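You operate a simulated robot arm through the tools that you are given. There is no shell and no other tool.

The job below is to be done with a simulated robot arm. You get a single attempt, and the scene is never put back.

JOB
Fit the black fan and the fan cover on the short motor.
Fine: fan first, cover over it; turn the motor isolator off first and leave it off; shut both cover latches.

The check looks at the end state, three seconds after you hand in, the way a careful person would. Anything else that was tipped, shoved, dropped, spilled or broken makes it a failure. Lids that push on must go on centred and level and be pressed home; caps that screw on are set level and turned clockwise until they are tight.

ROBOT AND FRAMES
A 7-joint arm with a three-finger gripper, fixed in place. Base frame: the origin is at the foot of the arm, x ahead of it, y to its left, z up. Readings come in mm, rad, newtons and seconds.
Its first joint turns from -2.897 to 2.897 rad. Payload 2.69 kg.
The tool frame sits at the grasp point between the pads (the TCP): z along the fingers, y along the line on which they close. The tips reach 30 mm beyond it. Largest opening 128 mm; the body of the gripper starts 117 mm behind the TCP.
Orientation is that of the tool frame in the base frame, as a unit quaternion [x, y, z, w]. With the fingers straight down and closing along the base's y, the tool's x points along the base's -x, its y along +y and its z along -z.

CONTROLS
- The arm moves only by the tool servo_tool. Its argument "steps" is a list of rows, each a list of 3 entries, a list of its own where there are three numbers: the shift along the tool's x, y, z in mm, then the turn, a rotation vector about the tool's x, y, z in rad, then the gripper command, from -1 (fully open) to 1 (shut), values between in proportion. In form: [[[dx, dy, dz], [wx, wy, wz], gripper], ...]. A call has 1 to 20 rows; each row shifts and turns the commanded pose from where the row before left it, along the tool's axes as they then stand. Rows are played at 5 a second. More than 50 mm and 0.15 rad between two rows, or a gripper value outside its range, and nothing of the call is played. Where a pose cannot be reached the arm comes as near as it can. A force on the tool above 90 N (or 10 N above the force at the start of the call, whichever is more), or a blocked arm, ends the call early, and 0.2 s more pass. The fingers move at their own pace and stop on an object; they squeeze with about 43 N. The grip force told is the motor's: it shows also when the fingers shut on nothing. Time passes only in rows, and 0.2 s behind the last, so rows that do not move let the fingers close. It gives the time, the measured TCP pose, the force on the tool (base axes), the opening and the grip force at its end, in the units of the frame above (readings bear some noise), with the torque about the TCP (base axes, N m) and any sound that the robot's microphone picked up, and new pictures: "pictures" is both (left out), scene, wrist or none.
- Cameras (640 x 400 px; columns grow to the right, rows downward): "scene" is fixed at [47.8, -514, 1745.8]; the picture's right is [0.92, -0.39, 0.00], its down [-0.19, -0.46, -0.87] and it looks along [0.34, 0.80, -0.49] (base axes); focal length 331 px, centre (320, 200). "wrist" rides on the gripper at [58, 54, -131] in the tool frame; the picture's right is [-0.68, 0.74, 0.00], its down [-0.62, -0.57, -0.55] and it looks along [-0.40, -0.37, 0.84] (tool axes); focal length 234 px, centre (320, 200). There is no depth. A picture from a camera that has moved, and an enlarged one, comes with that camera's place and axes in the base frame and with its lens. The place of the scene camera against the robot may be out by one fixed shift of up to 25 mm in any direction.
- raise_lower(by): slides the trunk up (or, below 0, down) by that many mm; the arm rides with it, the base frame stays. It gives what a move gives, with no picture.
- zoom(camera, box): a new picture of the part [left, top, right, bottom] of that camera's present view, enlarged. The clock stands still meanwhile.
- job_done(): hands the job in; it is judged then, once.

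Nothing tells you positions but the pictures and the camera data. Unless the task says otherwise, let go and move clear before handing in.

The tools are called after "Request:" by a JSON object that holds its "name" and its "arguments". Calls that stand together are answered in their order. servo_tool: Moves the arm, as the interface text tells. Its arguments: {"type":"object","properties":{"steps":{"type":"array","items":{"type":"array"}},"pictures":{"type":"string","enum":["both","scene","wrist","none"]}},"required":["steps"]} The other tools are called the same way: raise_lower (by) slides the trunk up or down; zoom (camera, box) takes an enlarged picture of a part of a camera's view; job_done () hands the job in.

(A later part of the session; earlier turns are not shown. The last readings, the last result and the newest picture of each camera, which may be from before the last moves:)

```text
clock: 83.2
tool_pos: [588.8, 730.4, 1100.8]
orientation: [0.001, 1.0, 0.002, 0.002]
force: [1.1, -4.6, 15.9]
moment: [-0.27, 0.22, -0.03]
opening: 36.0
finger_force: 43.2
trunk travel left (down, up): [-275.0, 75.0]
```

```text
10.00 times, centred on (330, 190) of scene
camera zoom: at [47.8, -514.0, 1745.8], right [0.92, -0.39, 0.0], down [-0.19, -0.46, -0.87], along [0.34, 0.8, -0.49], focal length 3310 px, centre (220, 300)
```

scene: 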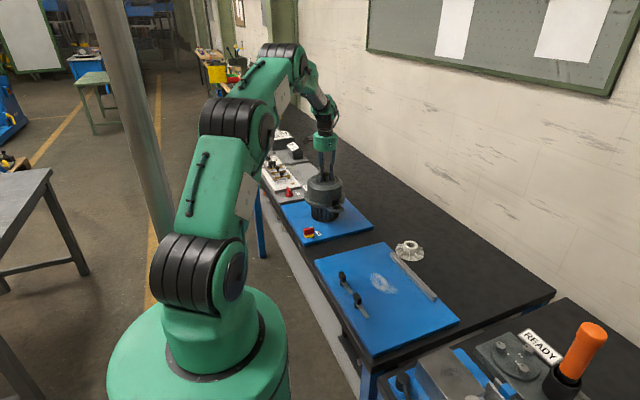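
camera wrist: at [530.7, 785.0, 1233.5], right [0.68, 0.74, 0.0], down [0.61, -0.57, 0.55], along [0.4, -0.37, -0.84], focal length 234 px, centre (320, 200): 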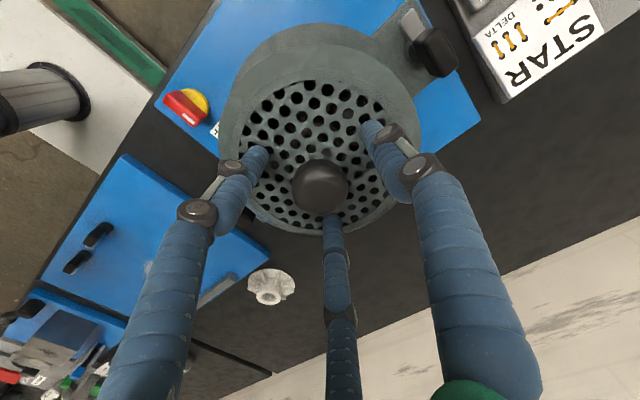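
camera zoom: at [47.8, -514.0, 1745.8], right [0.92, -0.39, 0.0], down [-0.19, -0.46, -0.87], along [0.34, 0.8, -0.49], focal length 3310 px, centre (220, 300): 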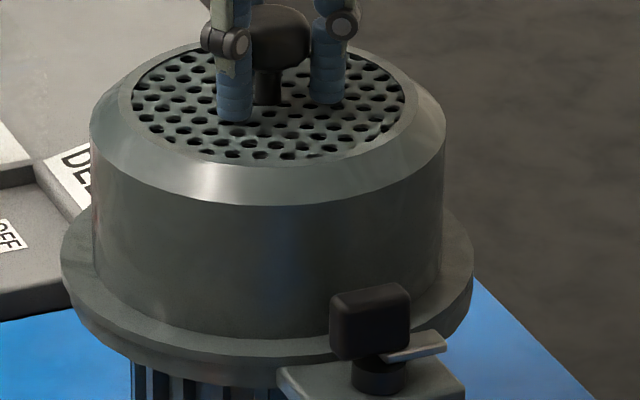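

The cover didn't shift with the grip. I'll take off the press and nudge it 2 mm toward the axis while holding the knob, to see whether it has play.

Request:
{"name": "servo_tool", "arguments": {"steps": [[[0, 0, -2.5], [0, 0, 0], 1], [[-1.3, -0.6, 0], [0, 0, 0], 1], [[-1.2, -0.6, 0], [0, 0, 0], 1], [[0, 0, 0], [0, 0, 0], 1]], "pictures": "none"}}

Request:
{"name": "zoom", "arguments": {"camera": "scene", "box": [310, 170, 350, 210]}}

```text
clock: 84.2
tool_pos: [591.9, 732.2, 1099.9]
orientation: [0.001, 1.0, 0.0, -0.001]
force: [-3.5, 2.6, 9.1]
moment: [0.2, 0.49, -0.05]
opening: 36.3
finger_force: 43.2
trunk travel left (down, up): [-275.0, 75.0]
```

```text
10.00 times, centred on (330, 190) of scene
camera zoom: at [47.8, -514.0, 1745.8], right [0.92, -0.39, 0.0], down [-0.19, -0.46, -0.87], along [0.34, 0.8, -0.49], focal length 3310 px, centre (220, 300)
```

zoom: 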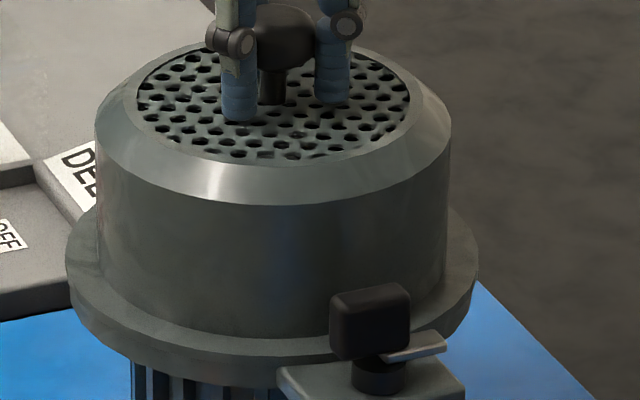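

The cover has some play and now sits within a millimetre of the axis. I'll press briefly, then release the knob and re-measure.

Request:
{"name": "servo_tool", "arguments": {"steps": [[[0, 0, 1.5], [0, 0, 0], 1], [[0, 0, 0], [0, 0, 0], 1], [[0, 0, -2], [0, 0, 0], 1], [[0, 0, 0], [0, 0, 0], 0.35], [[0, 0, 0], [0, 0, 0], 0.1], [[0, 0, 0], [0, 0, 0], -0.2], [[0, 0, -20], [0, 0, 0], -0.2], [[0, 0, -35], [0, 0, 0], -0.2], [[0, 0, -35], [0, 0, 0], -0.2], [[-19, -16.5, 0], [0, 0, 0], -0.2], [[-19, -16.5, 0], [0, 0, 0], -0.2], [[-19, -16.5, 0], [0, 0, 0], -0.2], [[0, 0, 0], [0, 0, 0], -0.2]], "pictures": "both"}}

Request:
{"name": "zoom", "arguments": {"camera": "scene", "box": [310, 170, 350, 210]}}

Request:
{"name": "zoom", "arguments": {"camera": "wrist", "box": [200, 0, 440, 150]}}

```text
clock: 87.0
tool_pos: [647.7, 680.0, 1189.7]
orientation: [0.001, 1.0, 0.001, 0.0]
force: [-0.4, -0.6, 0.7]
moment: [0.04, 0.05, -0.01]
opening: 76.7
finger_force: 0.1
trunk travel left (down, up): [-275.0, 75.0]
camera wrist: at [590.2, 733.8, 1320.4], right [0.68, 0.74, 0.0], down [0.62, -0.57, 0.55], along [0.4, -0.37, -0.84], focal length 234 px, centre (320, 200)
```

scene: 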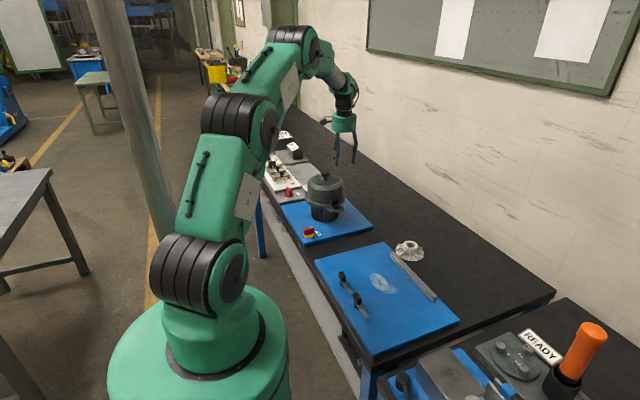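
wrist: 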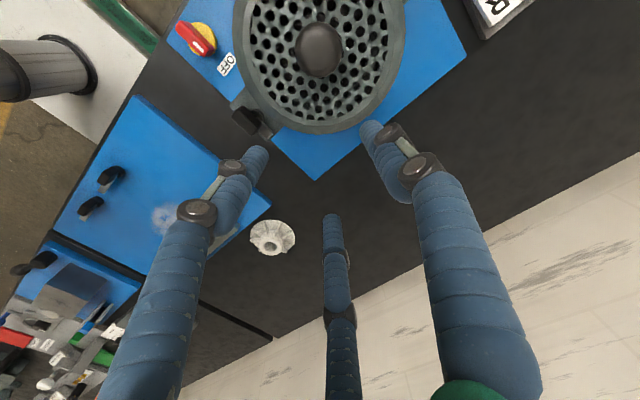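

```text
10.00 times, centred on (330, 190) of scene
camera zoom: at [47.8, -514.0, 1745.8], right [0.92, -0.39, 0.0], down [-0.19, -0.46, -0.87], along [0.34, 0.8, -0.49], focal length 3310 px, centre (220, 300)
```

zoom: 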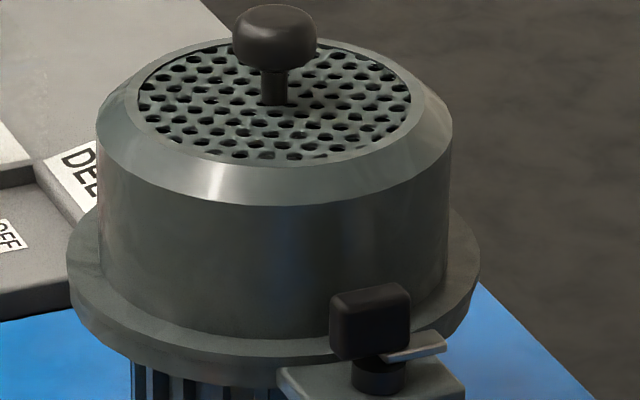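

```text
2.67 times, centred on (320, 75) of wrist
camera zoom: at [590.2, 733.8, 1320.4], right [0.68, 0.74, 0.0], down [0.62, -0.57, 0.55], along [0.4, -0.37, -0.84], focal length 624 px, centre (320, 533)
```

zoom: 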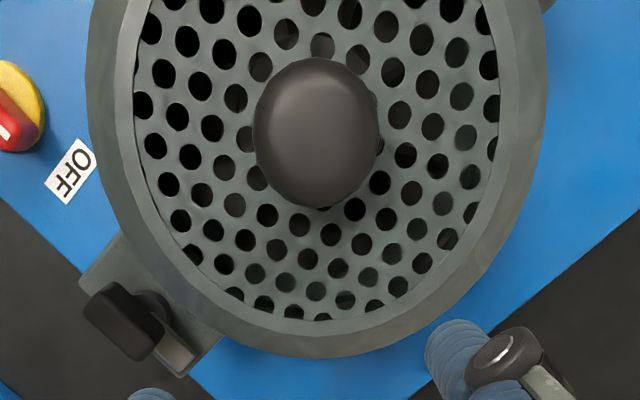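

The cover is seated, level and within about 1.5 mm of the axis. Next come the latches: I'll look closely at the near one, around (588, 622).

Request:
{"name": "servo_tool", "arguments": {"steps": [[[0, -37, 10], [0, 0, 0], 1], [[0, -37, 30], [0, 0, 0], 1], [[0, -38, 40], [0, 0, 0], 1], [[0, 0, 0], [0, 0, 0], 1]], "pictures": "both"}}

Request:
{"name": "zoom", "arguments": {"camera": "wrist", "box": [240, 0, 400, 100]}}

Request:
{"name": "zoom", "arguments": {"camera": "scene", "box": [330, 190, 360, 215]}}

```text
refused: row 3 steps farther than a row can; nothing moved
```

```text
4.00 times, centred on (320, 50) of wrist
camera zoom: at [590.2, 733.8, 1320.4], right [0.68, 0.74, 0.0], down [0.62, -0.57, 0.55], along [0.4, -0.37, -0.84], focal length 937 px, centre (320, 800)
```

zoom: 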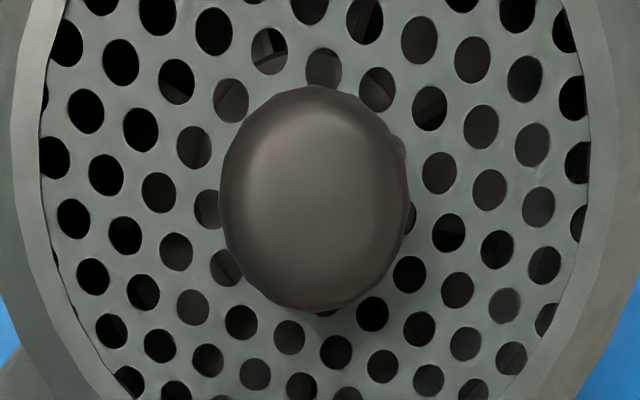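

```text
16.00 times, centred on (345, 202) of scene
camera zoom: at [47.8, -514.0, 1745.8], right [0.92, -0.39, 0.0], down [-0.19, -0.46, -0.87], along [0.34, 0.8, -0.49], focal length 5296 px, centre (-80, 160)
```

zoom: 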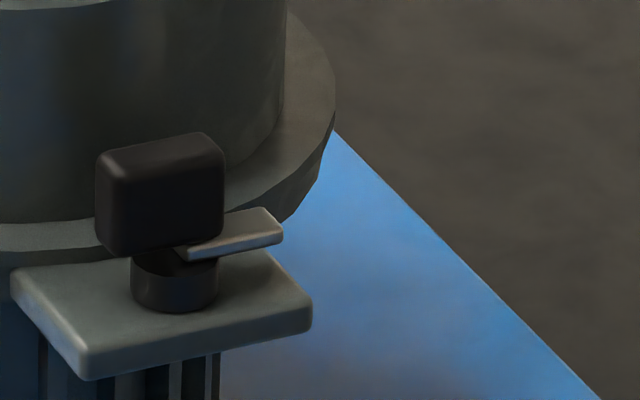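

That move was refused as too long for one row; nothing moved. The near latch has its bar along +x and needs a quarter turn counter-clockwise to point at the cover. I'll approach it in shorter steps.

Request:
{"name": "servo_tool", "arguments": {"steps": [[[0, -35, 0], [0, 0, 0], 1], [[0, -35, 20], [0, 0, 0], 1], [[0, -35, 30], [0, 0, 0], 1], [[0, -7, 40], [0, 0, 0], 1], [[0, 0, 0], [0, 0, 0], 1]], "pictures": "both"}}

Request:
{"name": "zoom", "arguments": {"camera": "wrist", "box": [240, 0, 400, 120]}}

```text
clock: 88.2
tool_pos: [651.6, 568.0, 1102.3]
orientation: [0.0, 1.0, 0.0, 0.0]
force: [-0.4, 0.0, -0.6]
moment: [-0.02, 0.04, 0.01]
opening: 2.1
finger_force: 31.8
trunk travel left (down, up): [-275.0, 75.0]
camera wrist: at [593.7, 622.2, 1233.0], right [0.68, 0.74, 0.0], down [0.62, -0.57, 0.55], along [0.4, -0.37, -0.84], focal length 234 px, centre (320, 200)
```

scene: 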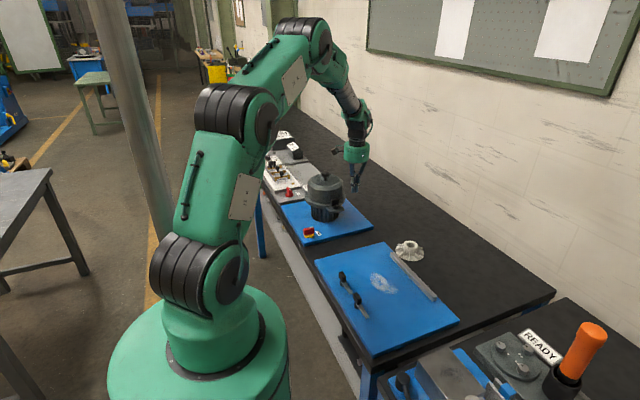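
wrist: 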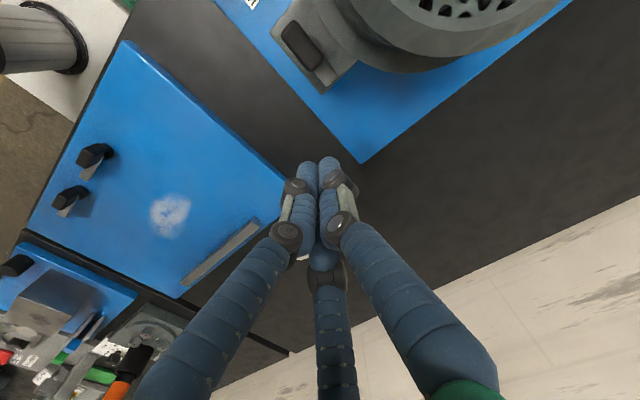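

```text
3.33 times, centred on (320, 60) of wrist
camera zoom: at [593.7, 622.2, 1233.0], right [0.68, 0.74, 0.0], down [0.62, -0.57, 0.55], along [0.4, -0.37, -0.84], focal length 781 px, centre (320, 667)
```

zoom: 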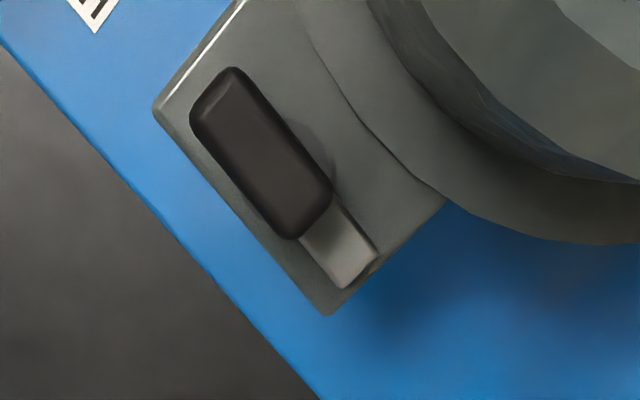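

From above, the near latch handle spans x 570 to 600 at y 614, with its bar tip at (618, 614). I'll bring the closed fingers down on its outer side by the +x end and check before pushing.

Request:
{"name": "servo_tool", "arguments": {"steps": [[[28, 6, 0], [0, 0, 0], 1], [[28, 6, 0], [0, 0, 0], 1], [[0, 0, 25], [0, 0, 0], 1], [[0, 0, 25], [0, 0, 0], 1], [[0, 0, 0], [0, 0, 0], 1]], "pictures": "both"}}

Request:
{"name": "zoom", "arguments": {"camera": "scene", "box": [310, 170, 370, 220]}}

Request:
{"name": "zoom", "arguments": {"camera": "wrist", "box": [220, 60, 420, 220]}}

```text
clock: 89.4
tool_pos: [593.5, 583.6, 1052.9]
orientation: [0.001, 1.0, 0.0, 0.0]
force: [0.2, -0.1, -0.1]
moment: [-0.02, 0.02, 0.0]
opening: 2.1
finger_force: 31.4
trunk travel left (down, up): [-275.0, 75.0]
camera wrist: at [534.9, 637.5, 1183.1], right [0.68, 0.74, 0.0], down [0.61, -0.57, 0.55], along [0.4, -0.37, -0.84], focal length 234 px, centre (320, 200)
```

scene: 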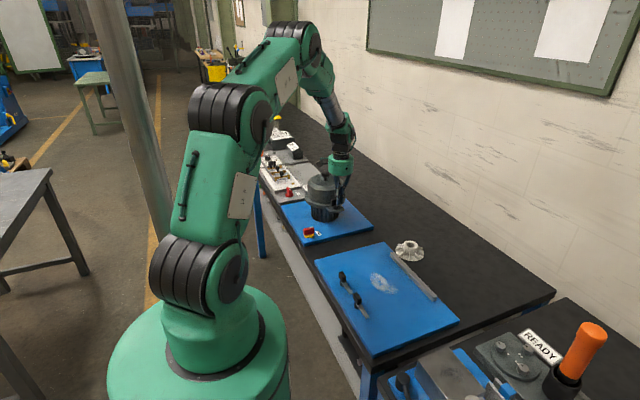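
wrist: 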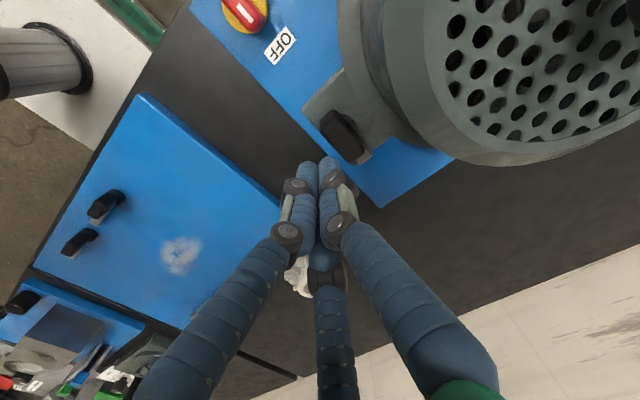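

```text
8.00 times, centred on (340, 195) of scene
camera zoom: at [47.8, -514.0, 1745.8], right [0.92, -0.39, 0.0], down [-0.19, -0.46, -0.87], along [0.34, 0.8, -0.49], focal length 2648 px, centre (160, 240)
```

zoom: 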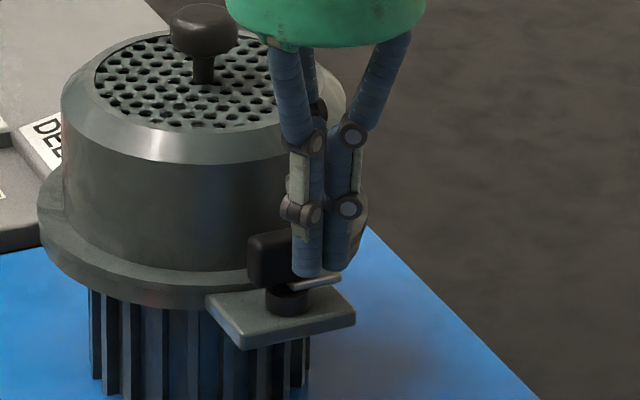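

```text
2.50 times, centred on (320, 140) of wrist
camera zoom: at [534.9, 637.5, 1183.1], right [0.68, 0.74, 0.0], down [0.61, -0.57, 0.55], along [0.4, -0.37, -0.84], focal length 585 px, centre (320, 350)
```

zoom: 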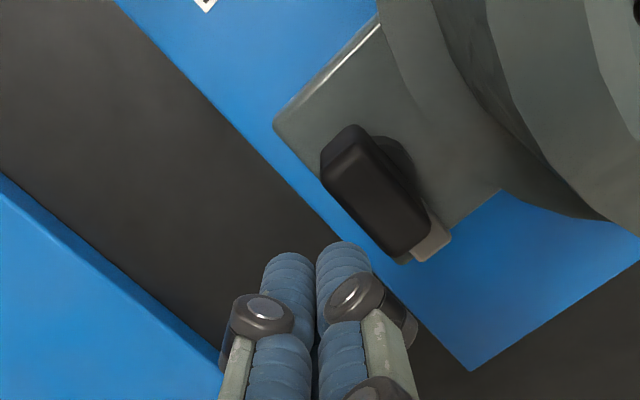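

The handle top is at about z 1023. I'll lower to z 1030 and push the +x end inward along an arc, about 60° to begin with.

Request:
{"name": "servo_tool", "arguments": {"steps": [[[0, 0, 12], [0, 0, 0], 1], [[0, 0, 11], [0, 0, 0], 1], [[-2.5, 4.4, 0], [0, 0, 0], 1], [[-3.3, 3.5, 0], [0, 0, 0], 1], [[-3.3, 3.6, 0], [0, 0, 0], 1], [[-3.4, 3.6, 0], [0, 0, 0], 1], [[-1.7, 4.2, 0], [0, 0, 0], 1], [[-1.7, 4.3, 0], [0, 0, 0], 1], [[0, 0, 0], [0, 0, 0], 1]], "pictures": "both"}}

Request:
{"name": "zoom", "arguments": {"camera": "scene", "box": [310, 170, 370, 220]}}

Request:
{"name": "zoom", "arguments": {"camera": "wrist", "box": [220, 60, 420, 220]}}

```text
clock: 91.4
tool_pos: [607.5, 603.3, 1027.1]
orientation: [0.001, 1.0, 0.0, 0.0]
force: [3.2, -2.8, 0.3]
moment: [0.04, 0.01, 0.0]
opening: 5.8
finger_force: 31.3
trunk travel left (down, up): [-275.0, 75.0]
camera wrist: at [551.1, 657.2, 1156.8], right [0.68, 0.74, 0.0], down [0.61, -0.57, 0.55], along [0.4, -0.37, -0.84], focal length 234 px, centre (320, 200)
```

scene: 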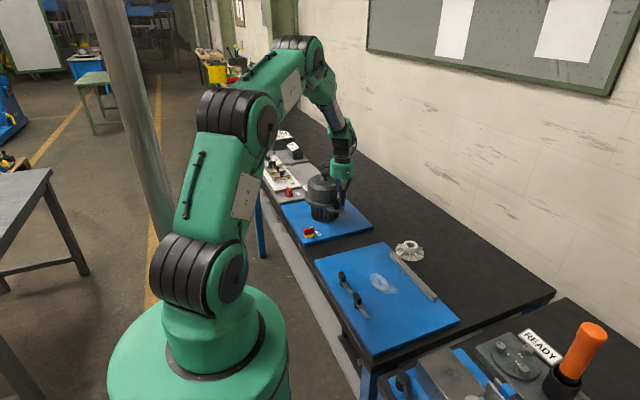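
wrist: 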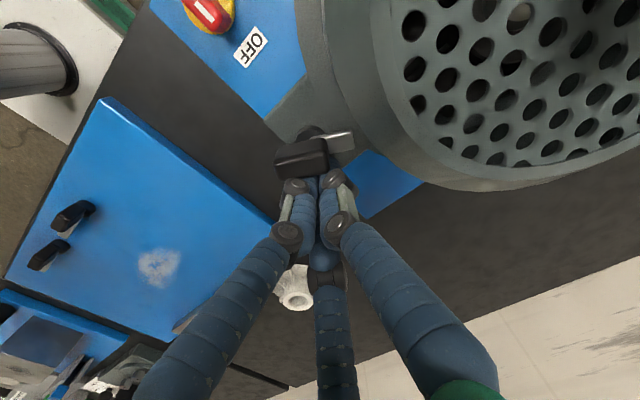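

```text
8.00 times, centred on (340, 195) of scene
camera zoom: at [47.8, -514.0, 1745.8], right [0.92, -0.39, 0.0], down [-0.19, -0.46, -0.87], along [0.34, 0.8, -0.49], focal length 2648 px, centre (160, 240)
```

zoom: 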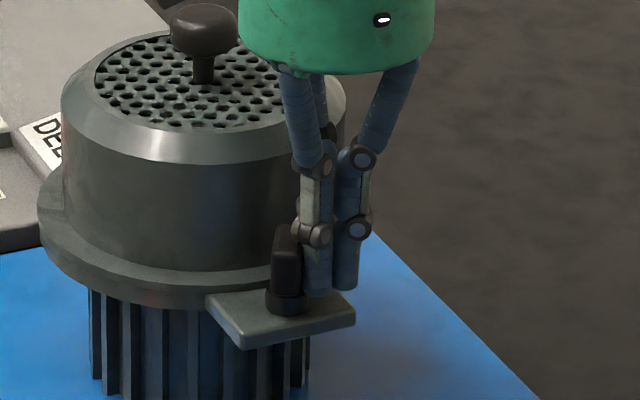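

```text
2.50 times, centred on (320, 140) of wrist
camera zoom: at [551.1, 657.2, 1156.8], right [0.68, 0.74, 0.0], down [0.61, -0.57, 0.55], along [0.4, -0.37, -0.84], focal length 585 px, centre (320, 350)
```

zoom: 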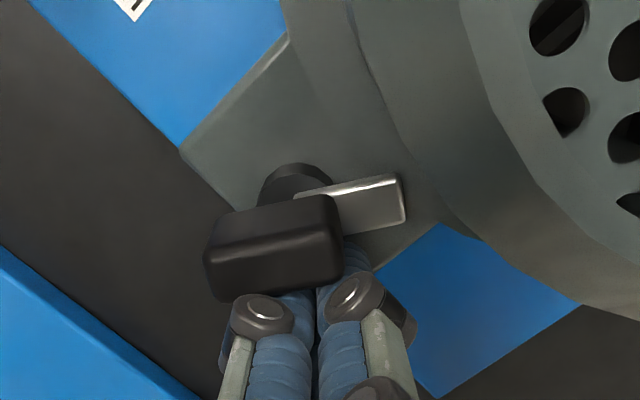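

The latch has turned about 53° and its bar is swinging toward the rim. I'll keep pushing along the arc toward 90°.

Request:
{"name": "servo_tool", "arguments": {"steps": [[[-1.5, 4.5, 0], [0, 0, 0], 1], [[-1.5, 4.7, 0], [0, 0, 0], 1], [[0.6, 4.5, 0], [0, 0, 0], 1], [[0.6, 4.0, 0], [0, 0, 0], 1], [[0, 0, 0], [0, 0, 0], 1]], "pictures": "both"}}

Request:
{"name": "zoom", "arguments": {"camera": "scene", "box": [310, 170, 370, 220]}}

Request:
{"name": "zoom", "arguments": {"camera": "wrist", "box": [220, 60, 420, 220]}}

```text
clock: 92.6
tool_pos: [616.2, 620.5, 1029.8]
orientation: [0.001, 1.0, 0.002, 0.0]
force: [49.9, -21.9, 8.1]
moment: [-0.05, 0.18, 0.69]
opening: 1.9
finger_force: 31.6
trunk travel left (down, up): [-275.0, 75.0]
camera wrist: at [556.4, 674.5, 1160.1], right [0.68, 0.74, 0.0], down [0.61, -0.57, 0.55], along [0.4, -0.37, -0.84], focal length 234 px, centre (320, 200)
```

scene: 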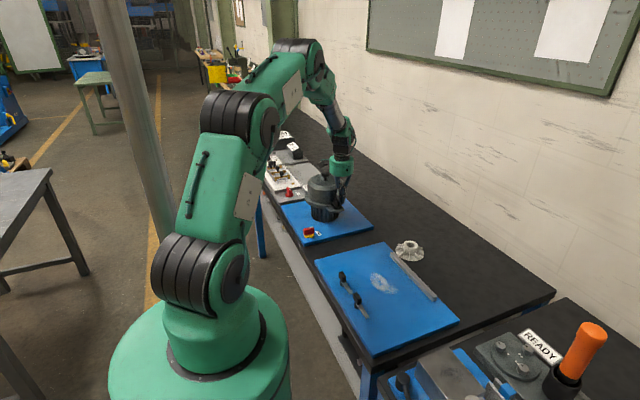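
wrist: 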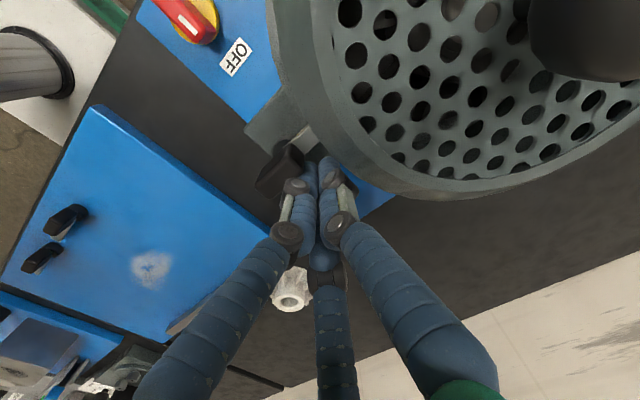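

```text
8.00 times, centred on (340, 195) of scene
camera zoom: at [47.8, -514.0, 1745.8], right [0.92, -0.39, 0.0], down [-0.19, -0.46, -0.87], along [0.34, 0.8, -0.49], focal length 2648 px, centre (160, 240)
```

zoom: 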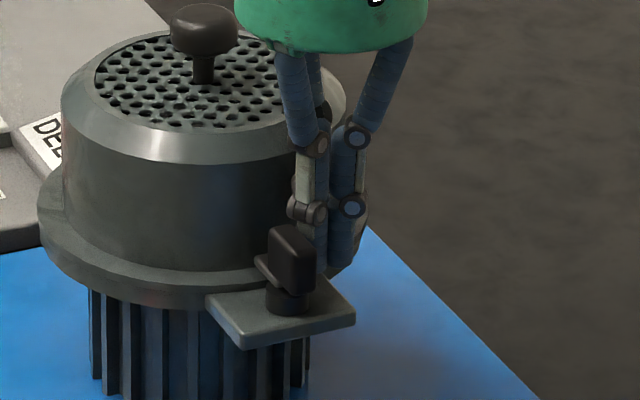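

```text
2.50 times, centred on (320, 140) of wrist
camera zoom: at [556.4, 674.5, 1160.1], right [0.68, 0.74, 0.0], down [0.61, -0.57, 0.55], along [0.4, -0.37, -0.84], focal length 585 px, centre (320, 350)
```

zoom: 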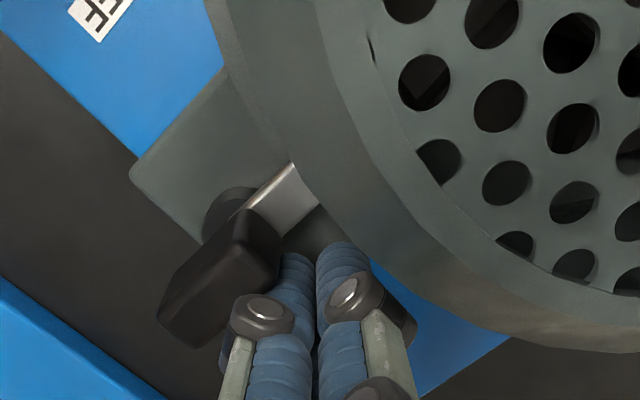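

The force has jumped to about 50 N, so the latch seems to be at its stop. I'll back away outward first and then lift, to look at the result.

Request:
{"name": "servo_tool", "arguments": {"steps": [[[-4, -4, 0], [0, 0, 0], 1], [[-5, -10, 0], [0, 0, 0], 1], [[0, -15, 0], [0, 0, 0], 1], [[0, 0, -30], [0, 0, 0], 1], [[0, 0, -40], [0, 0, 0], 1], [[0, 0, 0], [0, 0, 0], 1]], "pictures": "both"}}

Request:
{"name": "zoom", "arguments": {"camera": "scene", "box": [310, 170, 360, 210]}}

Request:
{"name": "zoom", "arguments": {"camera": "wrist", "box": [200, 0, 440, 180]}}

```text
clock: 94.0
tool_pos: [619.9, 591.1, 1097.9]
orientation: [0.001, 1.0, 0.0, 0.0]
force: [0.1, 0.2, -0.4]
moment: [0.03, -0.02, -0.01]
opening: 1.9
finger_force: 31.6
trunk travel left (down, up): [-275.0, 75.0]
camera wrist: at [562.3, 645.8, 1228.4], right [0.68, 0.74, 0.0], down [0.62, -0.57, 0.55], along [0.4, -0.37, -0.84], focal length 234 px, centre (320, 200)
```

scene: 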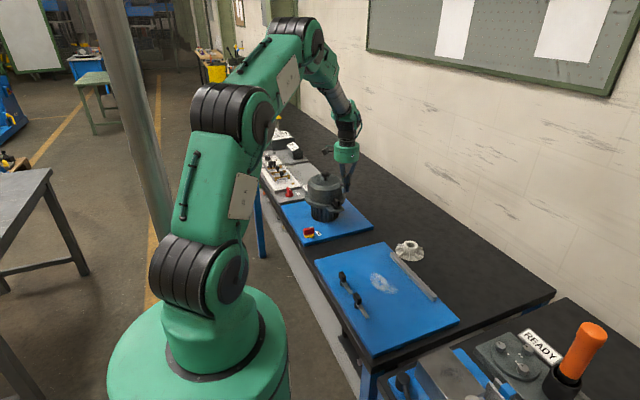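
wrist: 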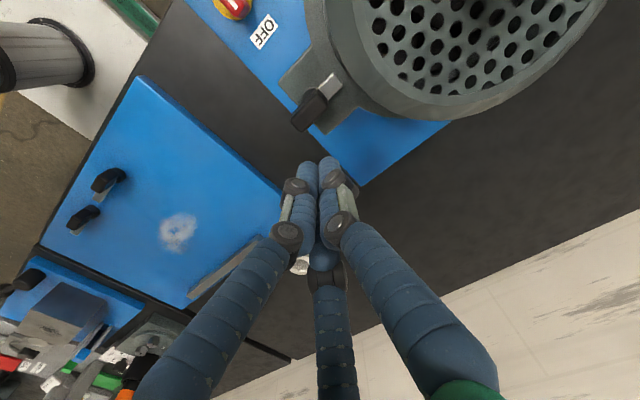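

```text
10.00 times, centred on (335, 190) of scene
camera zoom: at [47.8, -514.0, 1745.8], right [0.92, -0.39, 0.0], down [-0.19, -0.46, -0.87], along [0.34, 0.8, -0.49], focal length 3310 px, centre (170, 300)
```

zoom: 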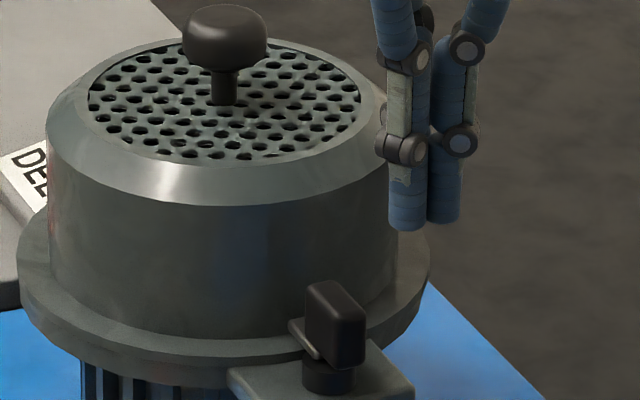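

```text
2.22 times, centred on (320, 90) of wrist
camera zoom: at [562.3, 645.8, 1228.4], right [0.68, 0.74, 0.0], down [0.62, -0.57, 0.55], along [0.4, -0.37, -0.84], focal length 520 px, centre (320, 444)
```

zoom: 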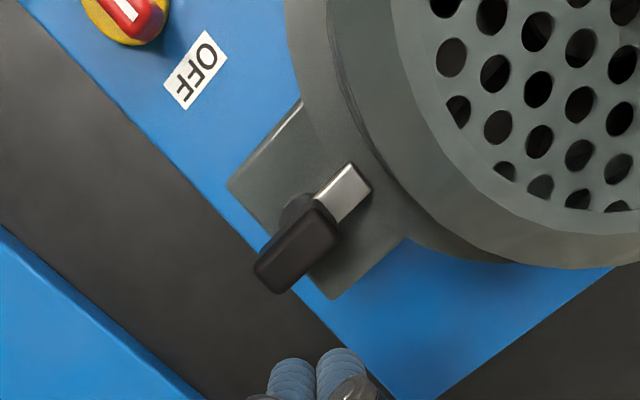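

The near latch is shut: its bar points straight in over the cover rim, and the cover hasn't moved. The far latch should be at about (591, 848), which is near the limit of the arm's reach. I'll go up and over to see how far I can get with the tool vertical.

Request:
{"name": "servo_tool", "arguments": {"steps": [[[0, 0, -45], [0, 0, 0], 1], [[0, 0, -45], [0, 0, 0], 1], [[4.8, 35, 0], [0, 0, 0], 1], [[4.8, 35, 0], [0, 0, 0], 1], [[4.8, 35, 0], [0, 0, 0], 1], [[4.8, 35, 0], [0, 0, 0], 1], [[4.8, 35, 0], [0, 0, 0], 1], [[4.8, 35, 0], [0, 0, 0], 1], [[4.8, 35, 0], [0, 0, 0], 1], [[4.4, 35, 0], [0, 0, 0], 1], [[0, 0, 0], [0, 0, 0], 1], [[0, 0, 0], [0, 0, 0], 1]], "pictures": "both"}}

```text
clock: 96.6
tool_pos: [582.5, 872.0, 1188.1]
orientation: [0.001, 1.0, -0.001, 0.0]
force: [0.2, -1.0, 0.3]
moment: [0.01, 0.0, 0.02]
opening: 2.0
finger_force: 31.3
trunk travel left (down, up): [-275.0, 75.0]
camera wrist: at [523.9, 925.4, 1318.5], right [0.68, 0.74, 0.0], down [0.61, -0.57, 0.55], along [0.4, -0.37, -0.84], focal length 234 px, centre (320, 200)
```

scene: 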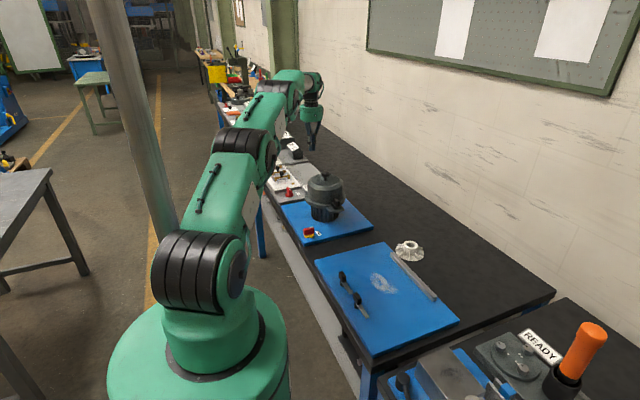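
wrist: 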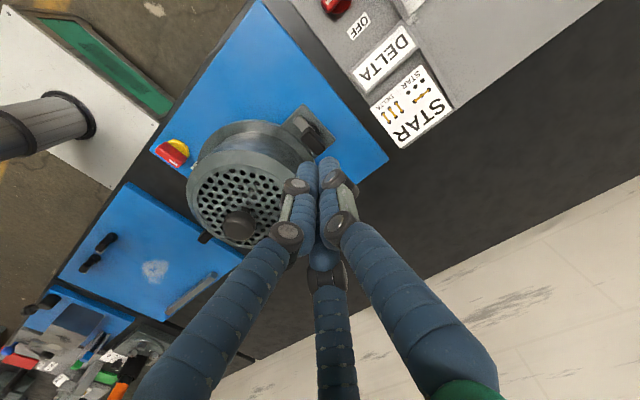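

The arm reaches (582, 872) at this height, so reach is not a problem if I lower the trunk instead of stretching the arm. I'll look at the far latch first.

Request:
{"name": "zoom", "arguments": {"camera": "wrist", "box": [220, 80, 380, 200]}}

Request:
{"name": "zoom", "arguments": {"camera": "scene", "box": [300, 165, 350, 205]}}

```text
3.33 times, centred on (300, 140) of wrist
camera zoom: at [523.9, 925.4, 1318.5], right [0.68, 0.74, 0.0], down [0.61, -0.57, 0.55], along [0.4, -0.37, -0.84], focal length 781 px, centre (387, 400)
```

zoom: 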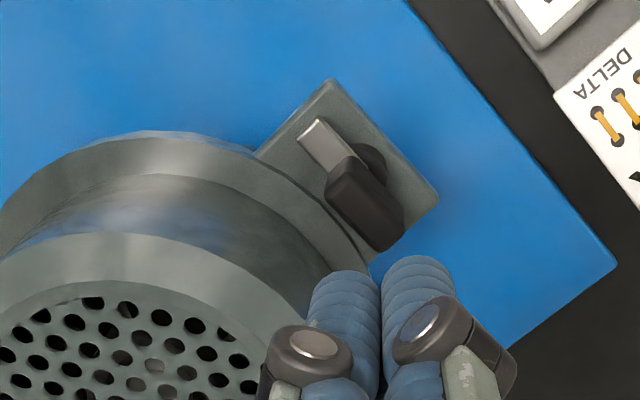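

```text
10.00 times, centred on (325, 185) of scene
camera zoom: at [47.8, -514.0, 1745.8], right [0.92, -0.39, 0.0], down [-0.19, -0.46, -0.87], along [0.34, 0.8, -0.49], focal length 3310 px, centre (270, 350)
```

zoom: 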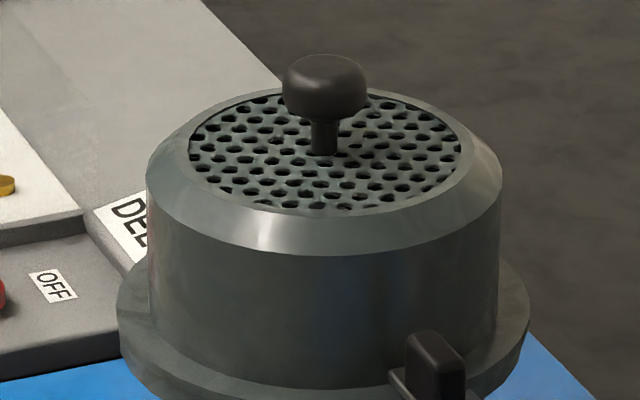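

The far latch handle is centred near (592, 850), with its bar pointing to -x at (560, 850). I'll shift to its outer side and then lower the trunk so the arm keeps its posture.

Request:
{"name": "servo_tool", "arguments": {"steps": [[[0.5, 5, 0], [0, 0, 0], 1], [[0.5, 5, 0], [0, 0, 0], 1], [[0, 0, 0], [0, 0, 0], 1]], "pictures": "none"}}

Request:
{"name": "raise_lower", "arguments": {"by": -80}}

```text
clock: 97.4
tool_pos: [581.5, 884.1, 1186.6]
orientation: [0.001, 1.0, -0.001, 0.0]
force: [0.5, 0.3, 0.0]
moment: [-0.01, -0.01, -0.04]
opening: 2.1
finger_force: 31.5
trunk travel left (down, up): [-275.0, 75.0]
```

```text
clock: 98.6
tool_pos: [579.7, 883.4, 1108.5]
orientation: [0.0, 1.0, 0.0, 0.0]
force: [-0.7, 0.2, 0.4]
moment: [0.01, -0.03, -0.02]
opening: 2.1
finger_force: 31.4
trunk travel left (down, up): [-195.0, 155.0]
```

The trunk went down smoothly and the tool is at (580, 883, 1108). I'll take a look before going lower.

Request:
{"name": "servo_tool", "arguments": {"steps": [[[0, 0, 0], [0, 0, 0], 1]], "pictures": "both"}}

Request:
{"name": "zoom", "arguments": {"camera": "wrist", "box": [220, 60, 420, 220]}}

Request:
{"name": "zoom", "arguments": {"camera": "scene", "box": [270, 110, 370, 210]}}

```text
clock: 99.0
tool_pos: [580.8, 883.6, 1107.4]
orientation: [0.0, 1.0, 0.001, 0.0]
force: [0.7, 0.0, -0.4]
moment: [-0.01, -0.01, -0.03]
opening: 2.0
finger_force: 31.4
trunk travel left (down, up): [-195.0, 155.0]
camera wrist: at [523.1, 937.1, 1237.6], right [0.68, 0.74, 0.0], down [0.61, -0.57, 0.55], along [0.4, -0.37, -0.84], focal length 234 px, centre (320, 200)
```

scene: 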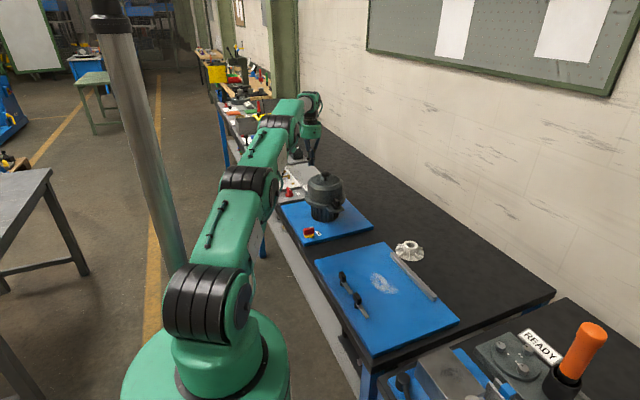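
wrist: 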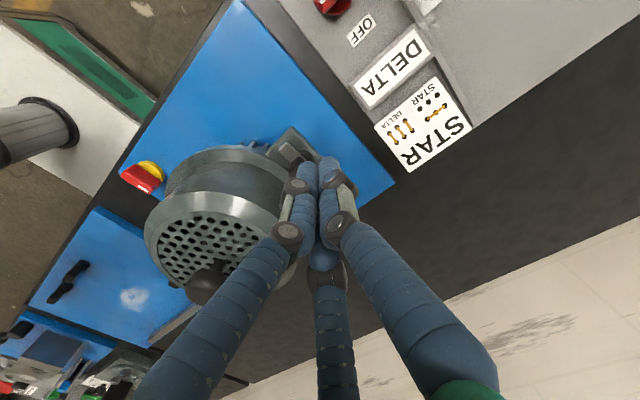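

```text
2.50 times, centred on (320, 140) of wrist
camera zoom: at [523.1, 937.1, 1237.6], right [0.68, 0.74, 0.0], down [0.61, -0.57, 0.55], along [0.4, -0.37, -0.84], focal length 585 px, centre (320, 350)
```

zoom: 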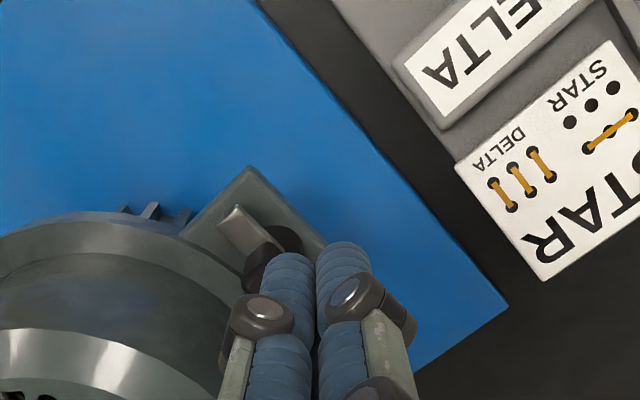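

```text
4.00 times, centred on (320, 160) of scene
camera zoom: at [47.8, -514.0, 1745.8], right [0.92, -0.39, 0.0], down [-0.19, -0.46, -0.87], along [0.34, 0.8, -0.49], focal length 1324 px, centre (320, 360)
```

zoom: 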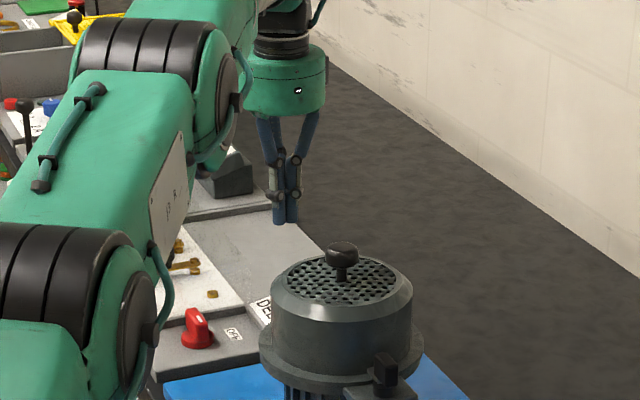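

The arm links stay well above everything, and the fist is clear of the latch on its outer side. I'll lower the trunk further to bring the tips beside the handle.

Request:
{"name": "raise_lower", "arguments": {"by": -50}}

Request:
{"name": "servo_tool", "arguments": {"steps": [[[0, 0, 0], [0, 0, 0], 1]], "pictures": "both"}}

Request:
{"name": "zoom", "arguments": {"camera": "wrist", "box": [220, 60, 420, 220]}}

Request:
{"name": "zoom", "arguments": {"camera": "scene", "box": [270, 110, 370, 210]}}

```text
clock: 99.9
tool_pos: [579.9, 883.5, 1057.8]
orientation: [0.0, 1.0, 0.0, 0.0]
force: [-0.6, -0.4, 0.6]
moment: [0.02, -0.02, 0.01]
opening: 2.4
finger_force: 31.2
trunk travel left (down, up): [-145.0, 205.0]
```

```text
clock: 100.3
tool_pos: [580.6, 882.7, 1056.7]
orientation: [0.001, 1.0, 0.0, 0.001]
force: [-0.9, -0.2, -0.8]
moment: [-0.01, 0.0, -0.03]
opening: 2.3
finger_force: 31.3
trunk travel left (down, up): [-145.0, 205.0]
camera wrist: at [523.1, 937.1, 1187.5], right [0.68, 0.74, 0.0], down [0.61, -0.57, 0.55], along [0.4, -0.37, -0.84], focal length 234 px, centre (320, 200)
```

scene: 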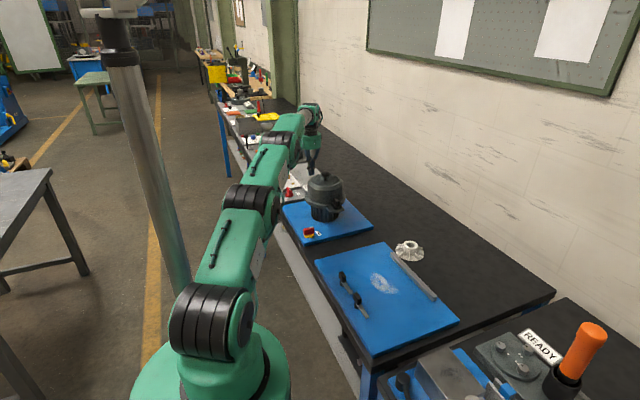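
wrist: 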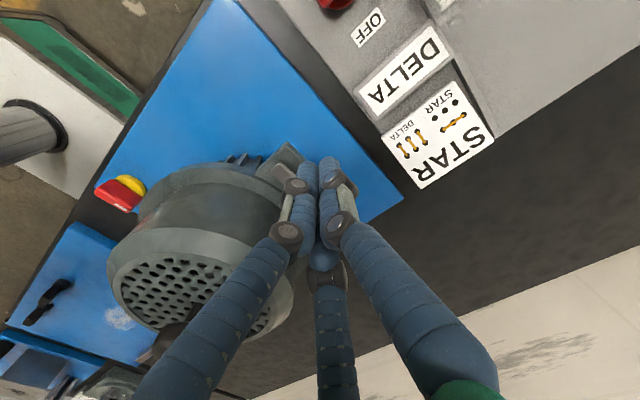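

```text
2.50 times, centred on (320, 140) of wrist
camera zoom: at [523.1, 937.1, 1187.5], right [0.68, 0.74, 0.0], down [0.61, -0.57, 0.55], along [0.4, -0.37, -0.84], focal length 585 px, centre (320, 350)
```

zoom: 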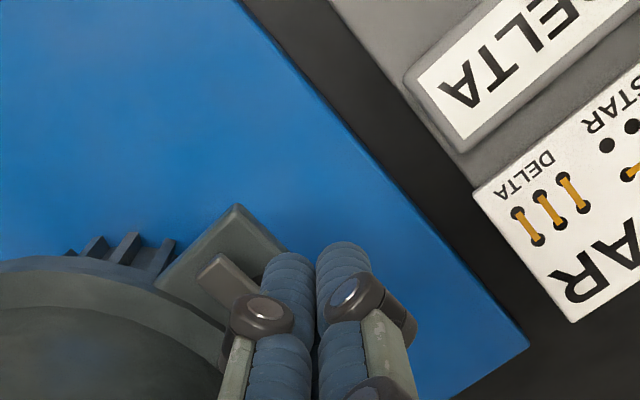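

```text
4.00 times, centred on (320, 160) of scene
camera zoom: at [47.8, -514.0, 1745.8], right [0.92, -0.39, 0.0], down [-0.19, -0.46, -0.87], along [0.34, 0.8, -0.49], focal length 1324 px, centre (320, 360)
```

zoom: 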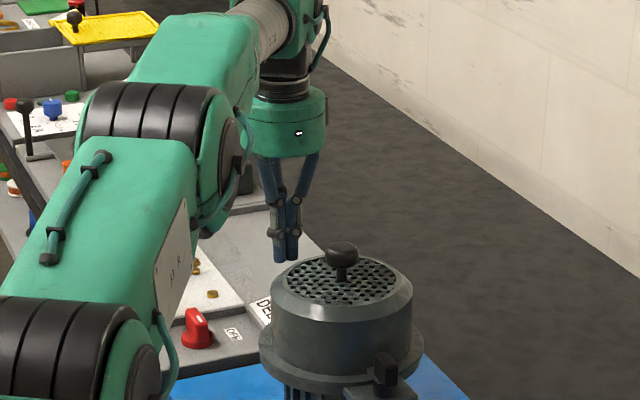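

The tool is at z 1057 beside the latch. I'll lower the last 27 mm with the trunk, then push the handle's -x end inward along the mirrored arc, about 60° first.

Request:
{"name": "raise_lower", "arguments": {"by": -27}}

Request:
{"name": "servo_tool", "arguments": {"steps": [[[-0.3, -4.5, 0], [0, 0, 0], 1], [[-0.3, -4.5, 0], [0, 0, 0], 1], [[0, -3, 0], [0, 0, 0], 1], [[3.4, -1.8, 0], [0, 0, 0], 1], [[3.5, -1.8, 0], [0, 0, 0], 1], [[3.5, -1.8, 0], [0, 0, 0], 1], [[0, 0, 0], [0, 0, 0], 1]], "pictures": "both"}}

Request:
{"name": "zoom", "arguments": {"camera": "wrist", "box": [220, 60, 420, 220]}}

```text
clock: 101.0
tool_pos: [581.9, 883.5, 1031.4]
orientation: [0.0, 1.0, 0.0, 0.001]
force: [0.3, -0.3, -0.2]
moment: [0.0, -0.01, -0.01]
opening: 2.1
finger_force: 31.7
trunk travel left (down, up): [-118.0, 232.0]
```

```text
clock: 102.6
tool_pos: [569.9, 864.9, 1029.2]
orientation: [0.0, 1.0, 0.0, 0.001]
force: [-4.4, 5.2, 3.9]
moment: [-0.04, -0.03, 0.04]
opening: 2.0
finger_force: 31.4
trunk travel left (down, up): [-118.0, 232.0]
camera wrist: at [512.0, 919.4, 1160.4], right [0.68, 0.74, 0.0], down [0.62, -0.57, 0.55], along [0.4, -0.37, -0.84], focal length 234 px, centre (320, 200)
```

scene: 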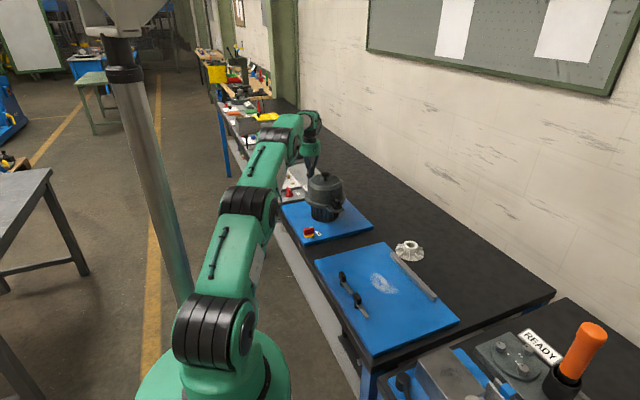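
wrist: 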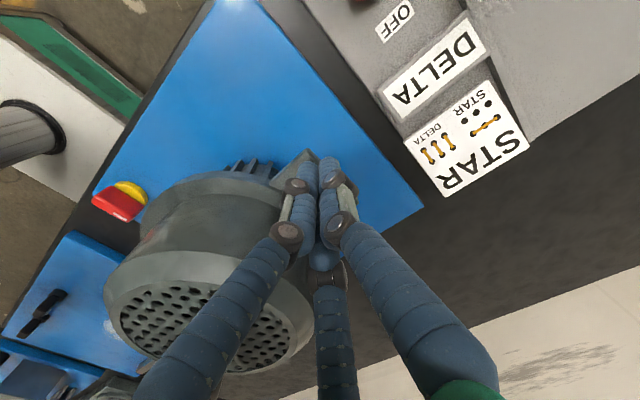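

```text
2.50 times, centred on (320, 140) of wrist
camera zoom: at [512.0, 919.4, 1160.4], right [0.68, 0.74, 0.0], down [0.62, -0.57, 0.55], along [0.4, -0.37, -0.84], focal length 585 px, centre (320, 350)
```

zoom: 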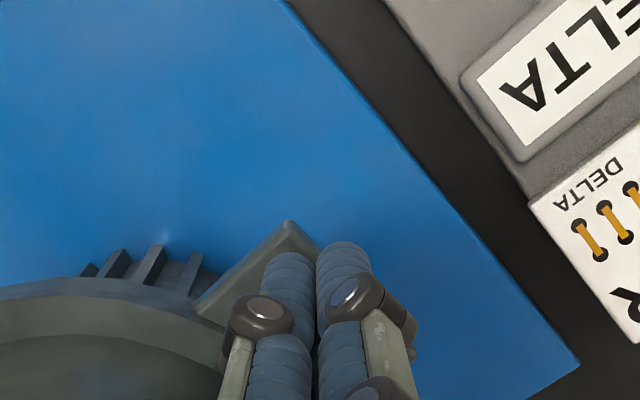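

There's a light contact force, so the handle is moving with the push. I'll continue along the arc.

Request:
{"name": "servo_tool", "arguments": {"steps": [[[1.6, -4, 0], [0, 0, 0], 1], [[1.6, -4.1, 0], [0, 0, 0], 1], [[1.5, -4.2, 0], [0, 0, 0], 1], [[0, 0, 0], [0, 0, 0], 1]], "pictures": "both"}}

Request:
{"name": "zoom", "arguments": {"camera": "wrist", "box": [220, 60, 420, 220]}}

Request:
{"name": "zoom", "arguments": {"camera": "scene", "box": [280, 130, 360, 210]}}

```text
clock: 103.6
tool_pos: [566.1, 852.8, 1029.2]
orientation: [0.001, 1.0, -0.001, 0.0]
force: [-16.5, 5.8, 1.8]
moment: [-0.04, -0.07, -0.04]
opening: 2.2
finger_force: 31.5
trunk travel left (down, up): [-118.0, 232.0]
camera wrist: at [507.5, 907.7, 1161.0], right [0.68, 0.74, 0.0], down [0.62, -0.57, 0.55], along [0.4, -0.37, -0.84], focal length 234 px, centre (320, 200)
```

scene: 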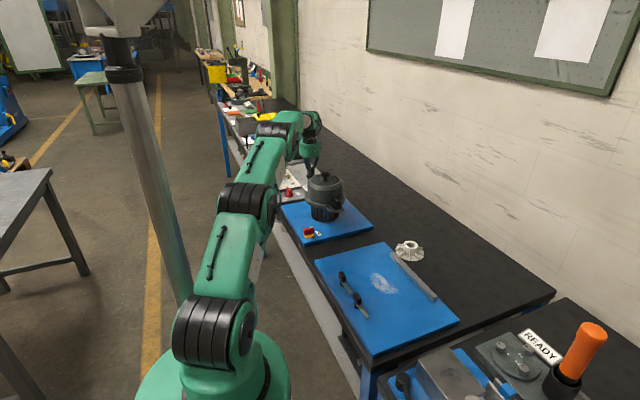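
wrist: 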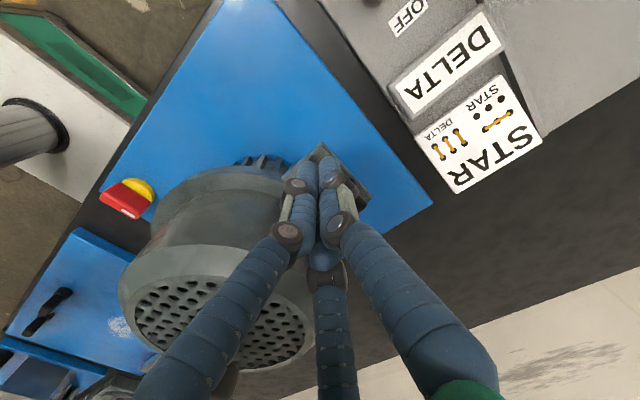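

```text
2.50 times, centred on (320, 140) of wrist
camera zoom: at [507.5, 907.7, 1161.0], right [0.68, 0.74, 0.0], down [0.62, -0.57, 0.55], along [0.4, -0.37, -0.84], focal length 585 px, centre (320, 350)
```

zoom: 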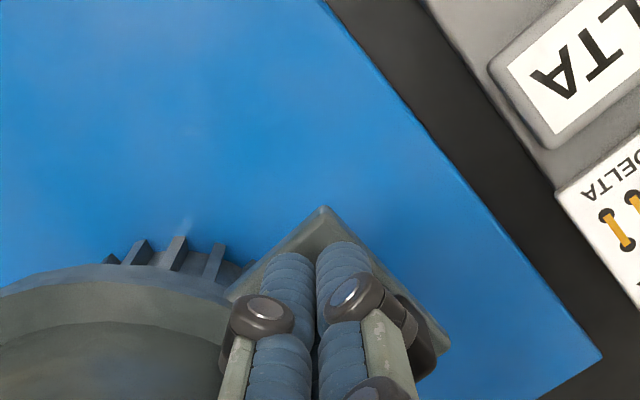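

```text
5.00 times, centred on (320, 170) of scene
camera zoom: at [47.8, -514.0, 1745.8], right [0.92, -0.39, 0.0], down [-0.19, -0.46, -0.87], along [0.34, 0.8, -0.49], focal length 1655 px, centre (320, 350)
```

zoom: 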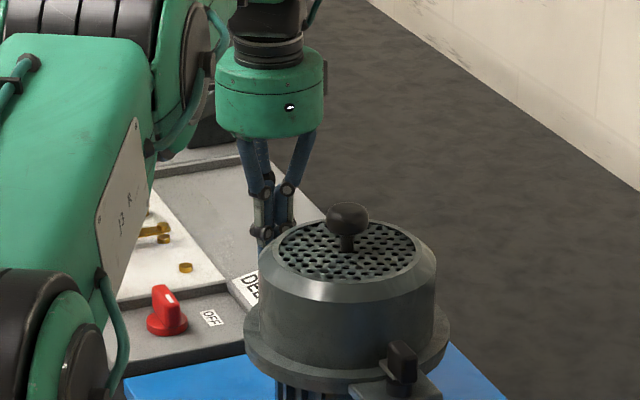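

The contact force direction says the handle is at roughly 70°. I'll push the last part to 90°.

Request:
{"name": "servo_tool", "arguments": {"steps": [[[-0.5, -3.5, 0], [0, 0, 0], 1], [[-1, -3.5, 0], [0, 0, 0], 1], [[-1, -3.3, 0], [0, 0, 0], 1], [[0, 0, 0], [0, 0, 0], 1]], "pictures": "wrist"}}

Request:
{"name": "zoom", "arguments": {"camera": "wrist", "box": [220, 60, 420, 220]}}

```text
clock: 104.6
tool_pos: [566.8, 845.3, 1031.2]
orientation: [0.0, 1.0, 0.0, 0.001]
force: [-29.3, 14.7, 5.6]
moment: [-0.03, -0.13, 0.04]
opening: 2.1
finger_force: 31.0
trunk travel left (down, up): [-118.0, 232.0]
camera wrist: at [507.7, 899.5, 1161.7], right [0.68, 0.74, 0.0], down [0.62, -0.57, 0.55], along [0.4, -0.37, -0.84], focal length 234 px, centre (320, 200)
```

wrist: 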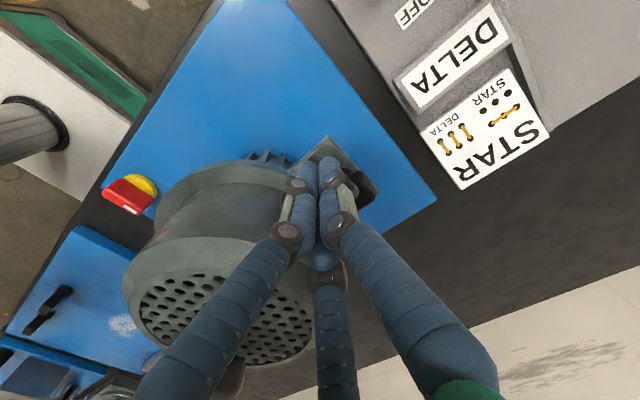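

```text
2.50 times, centred on (320, 140) of wrist
camera zoom: at [507.7, 899.5, 1161.7], right [0.68, 0.74, 0.0], down [0.62, -0.57, 0.55], along [0.4, -0.37, -0.84], focal length 585 px, centre (320, 350)
```

zoom: 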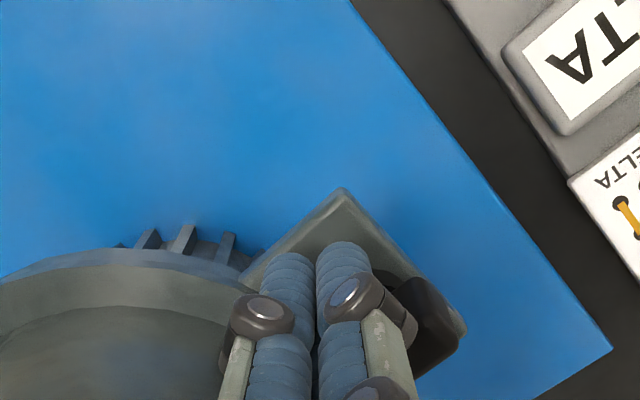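

The force is rising to about 33 N, but I can't see the handle angle past the fingers. I'll press slightly further, as on the near latch.

Request:
{"name": "servo_tool", "arguments": {"steps": [[[-1.5, -1.5, 0], [0, 0, 0], 1], [[-1.5, -1, 0], [0, 0, 0], 1], [[0, 0, 0], [0, 0, 0], 1]], "pictures": "none"}}

```text
clock: 105.4
tool_pos: [564.6, 843.4, 1029.9]
orientation: [-0.001, 1.0, 0.0, 0.0]
force: [-48.5, 21.3, 8.0]
moment: [-0.08, -0.15, 0.06]
opening: 2.2
finger_force: 31.4
trunk travel left (down, up): [-118.0, 232.0]
```

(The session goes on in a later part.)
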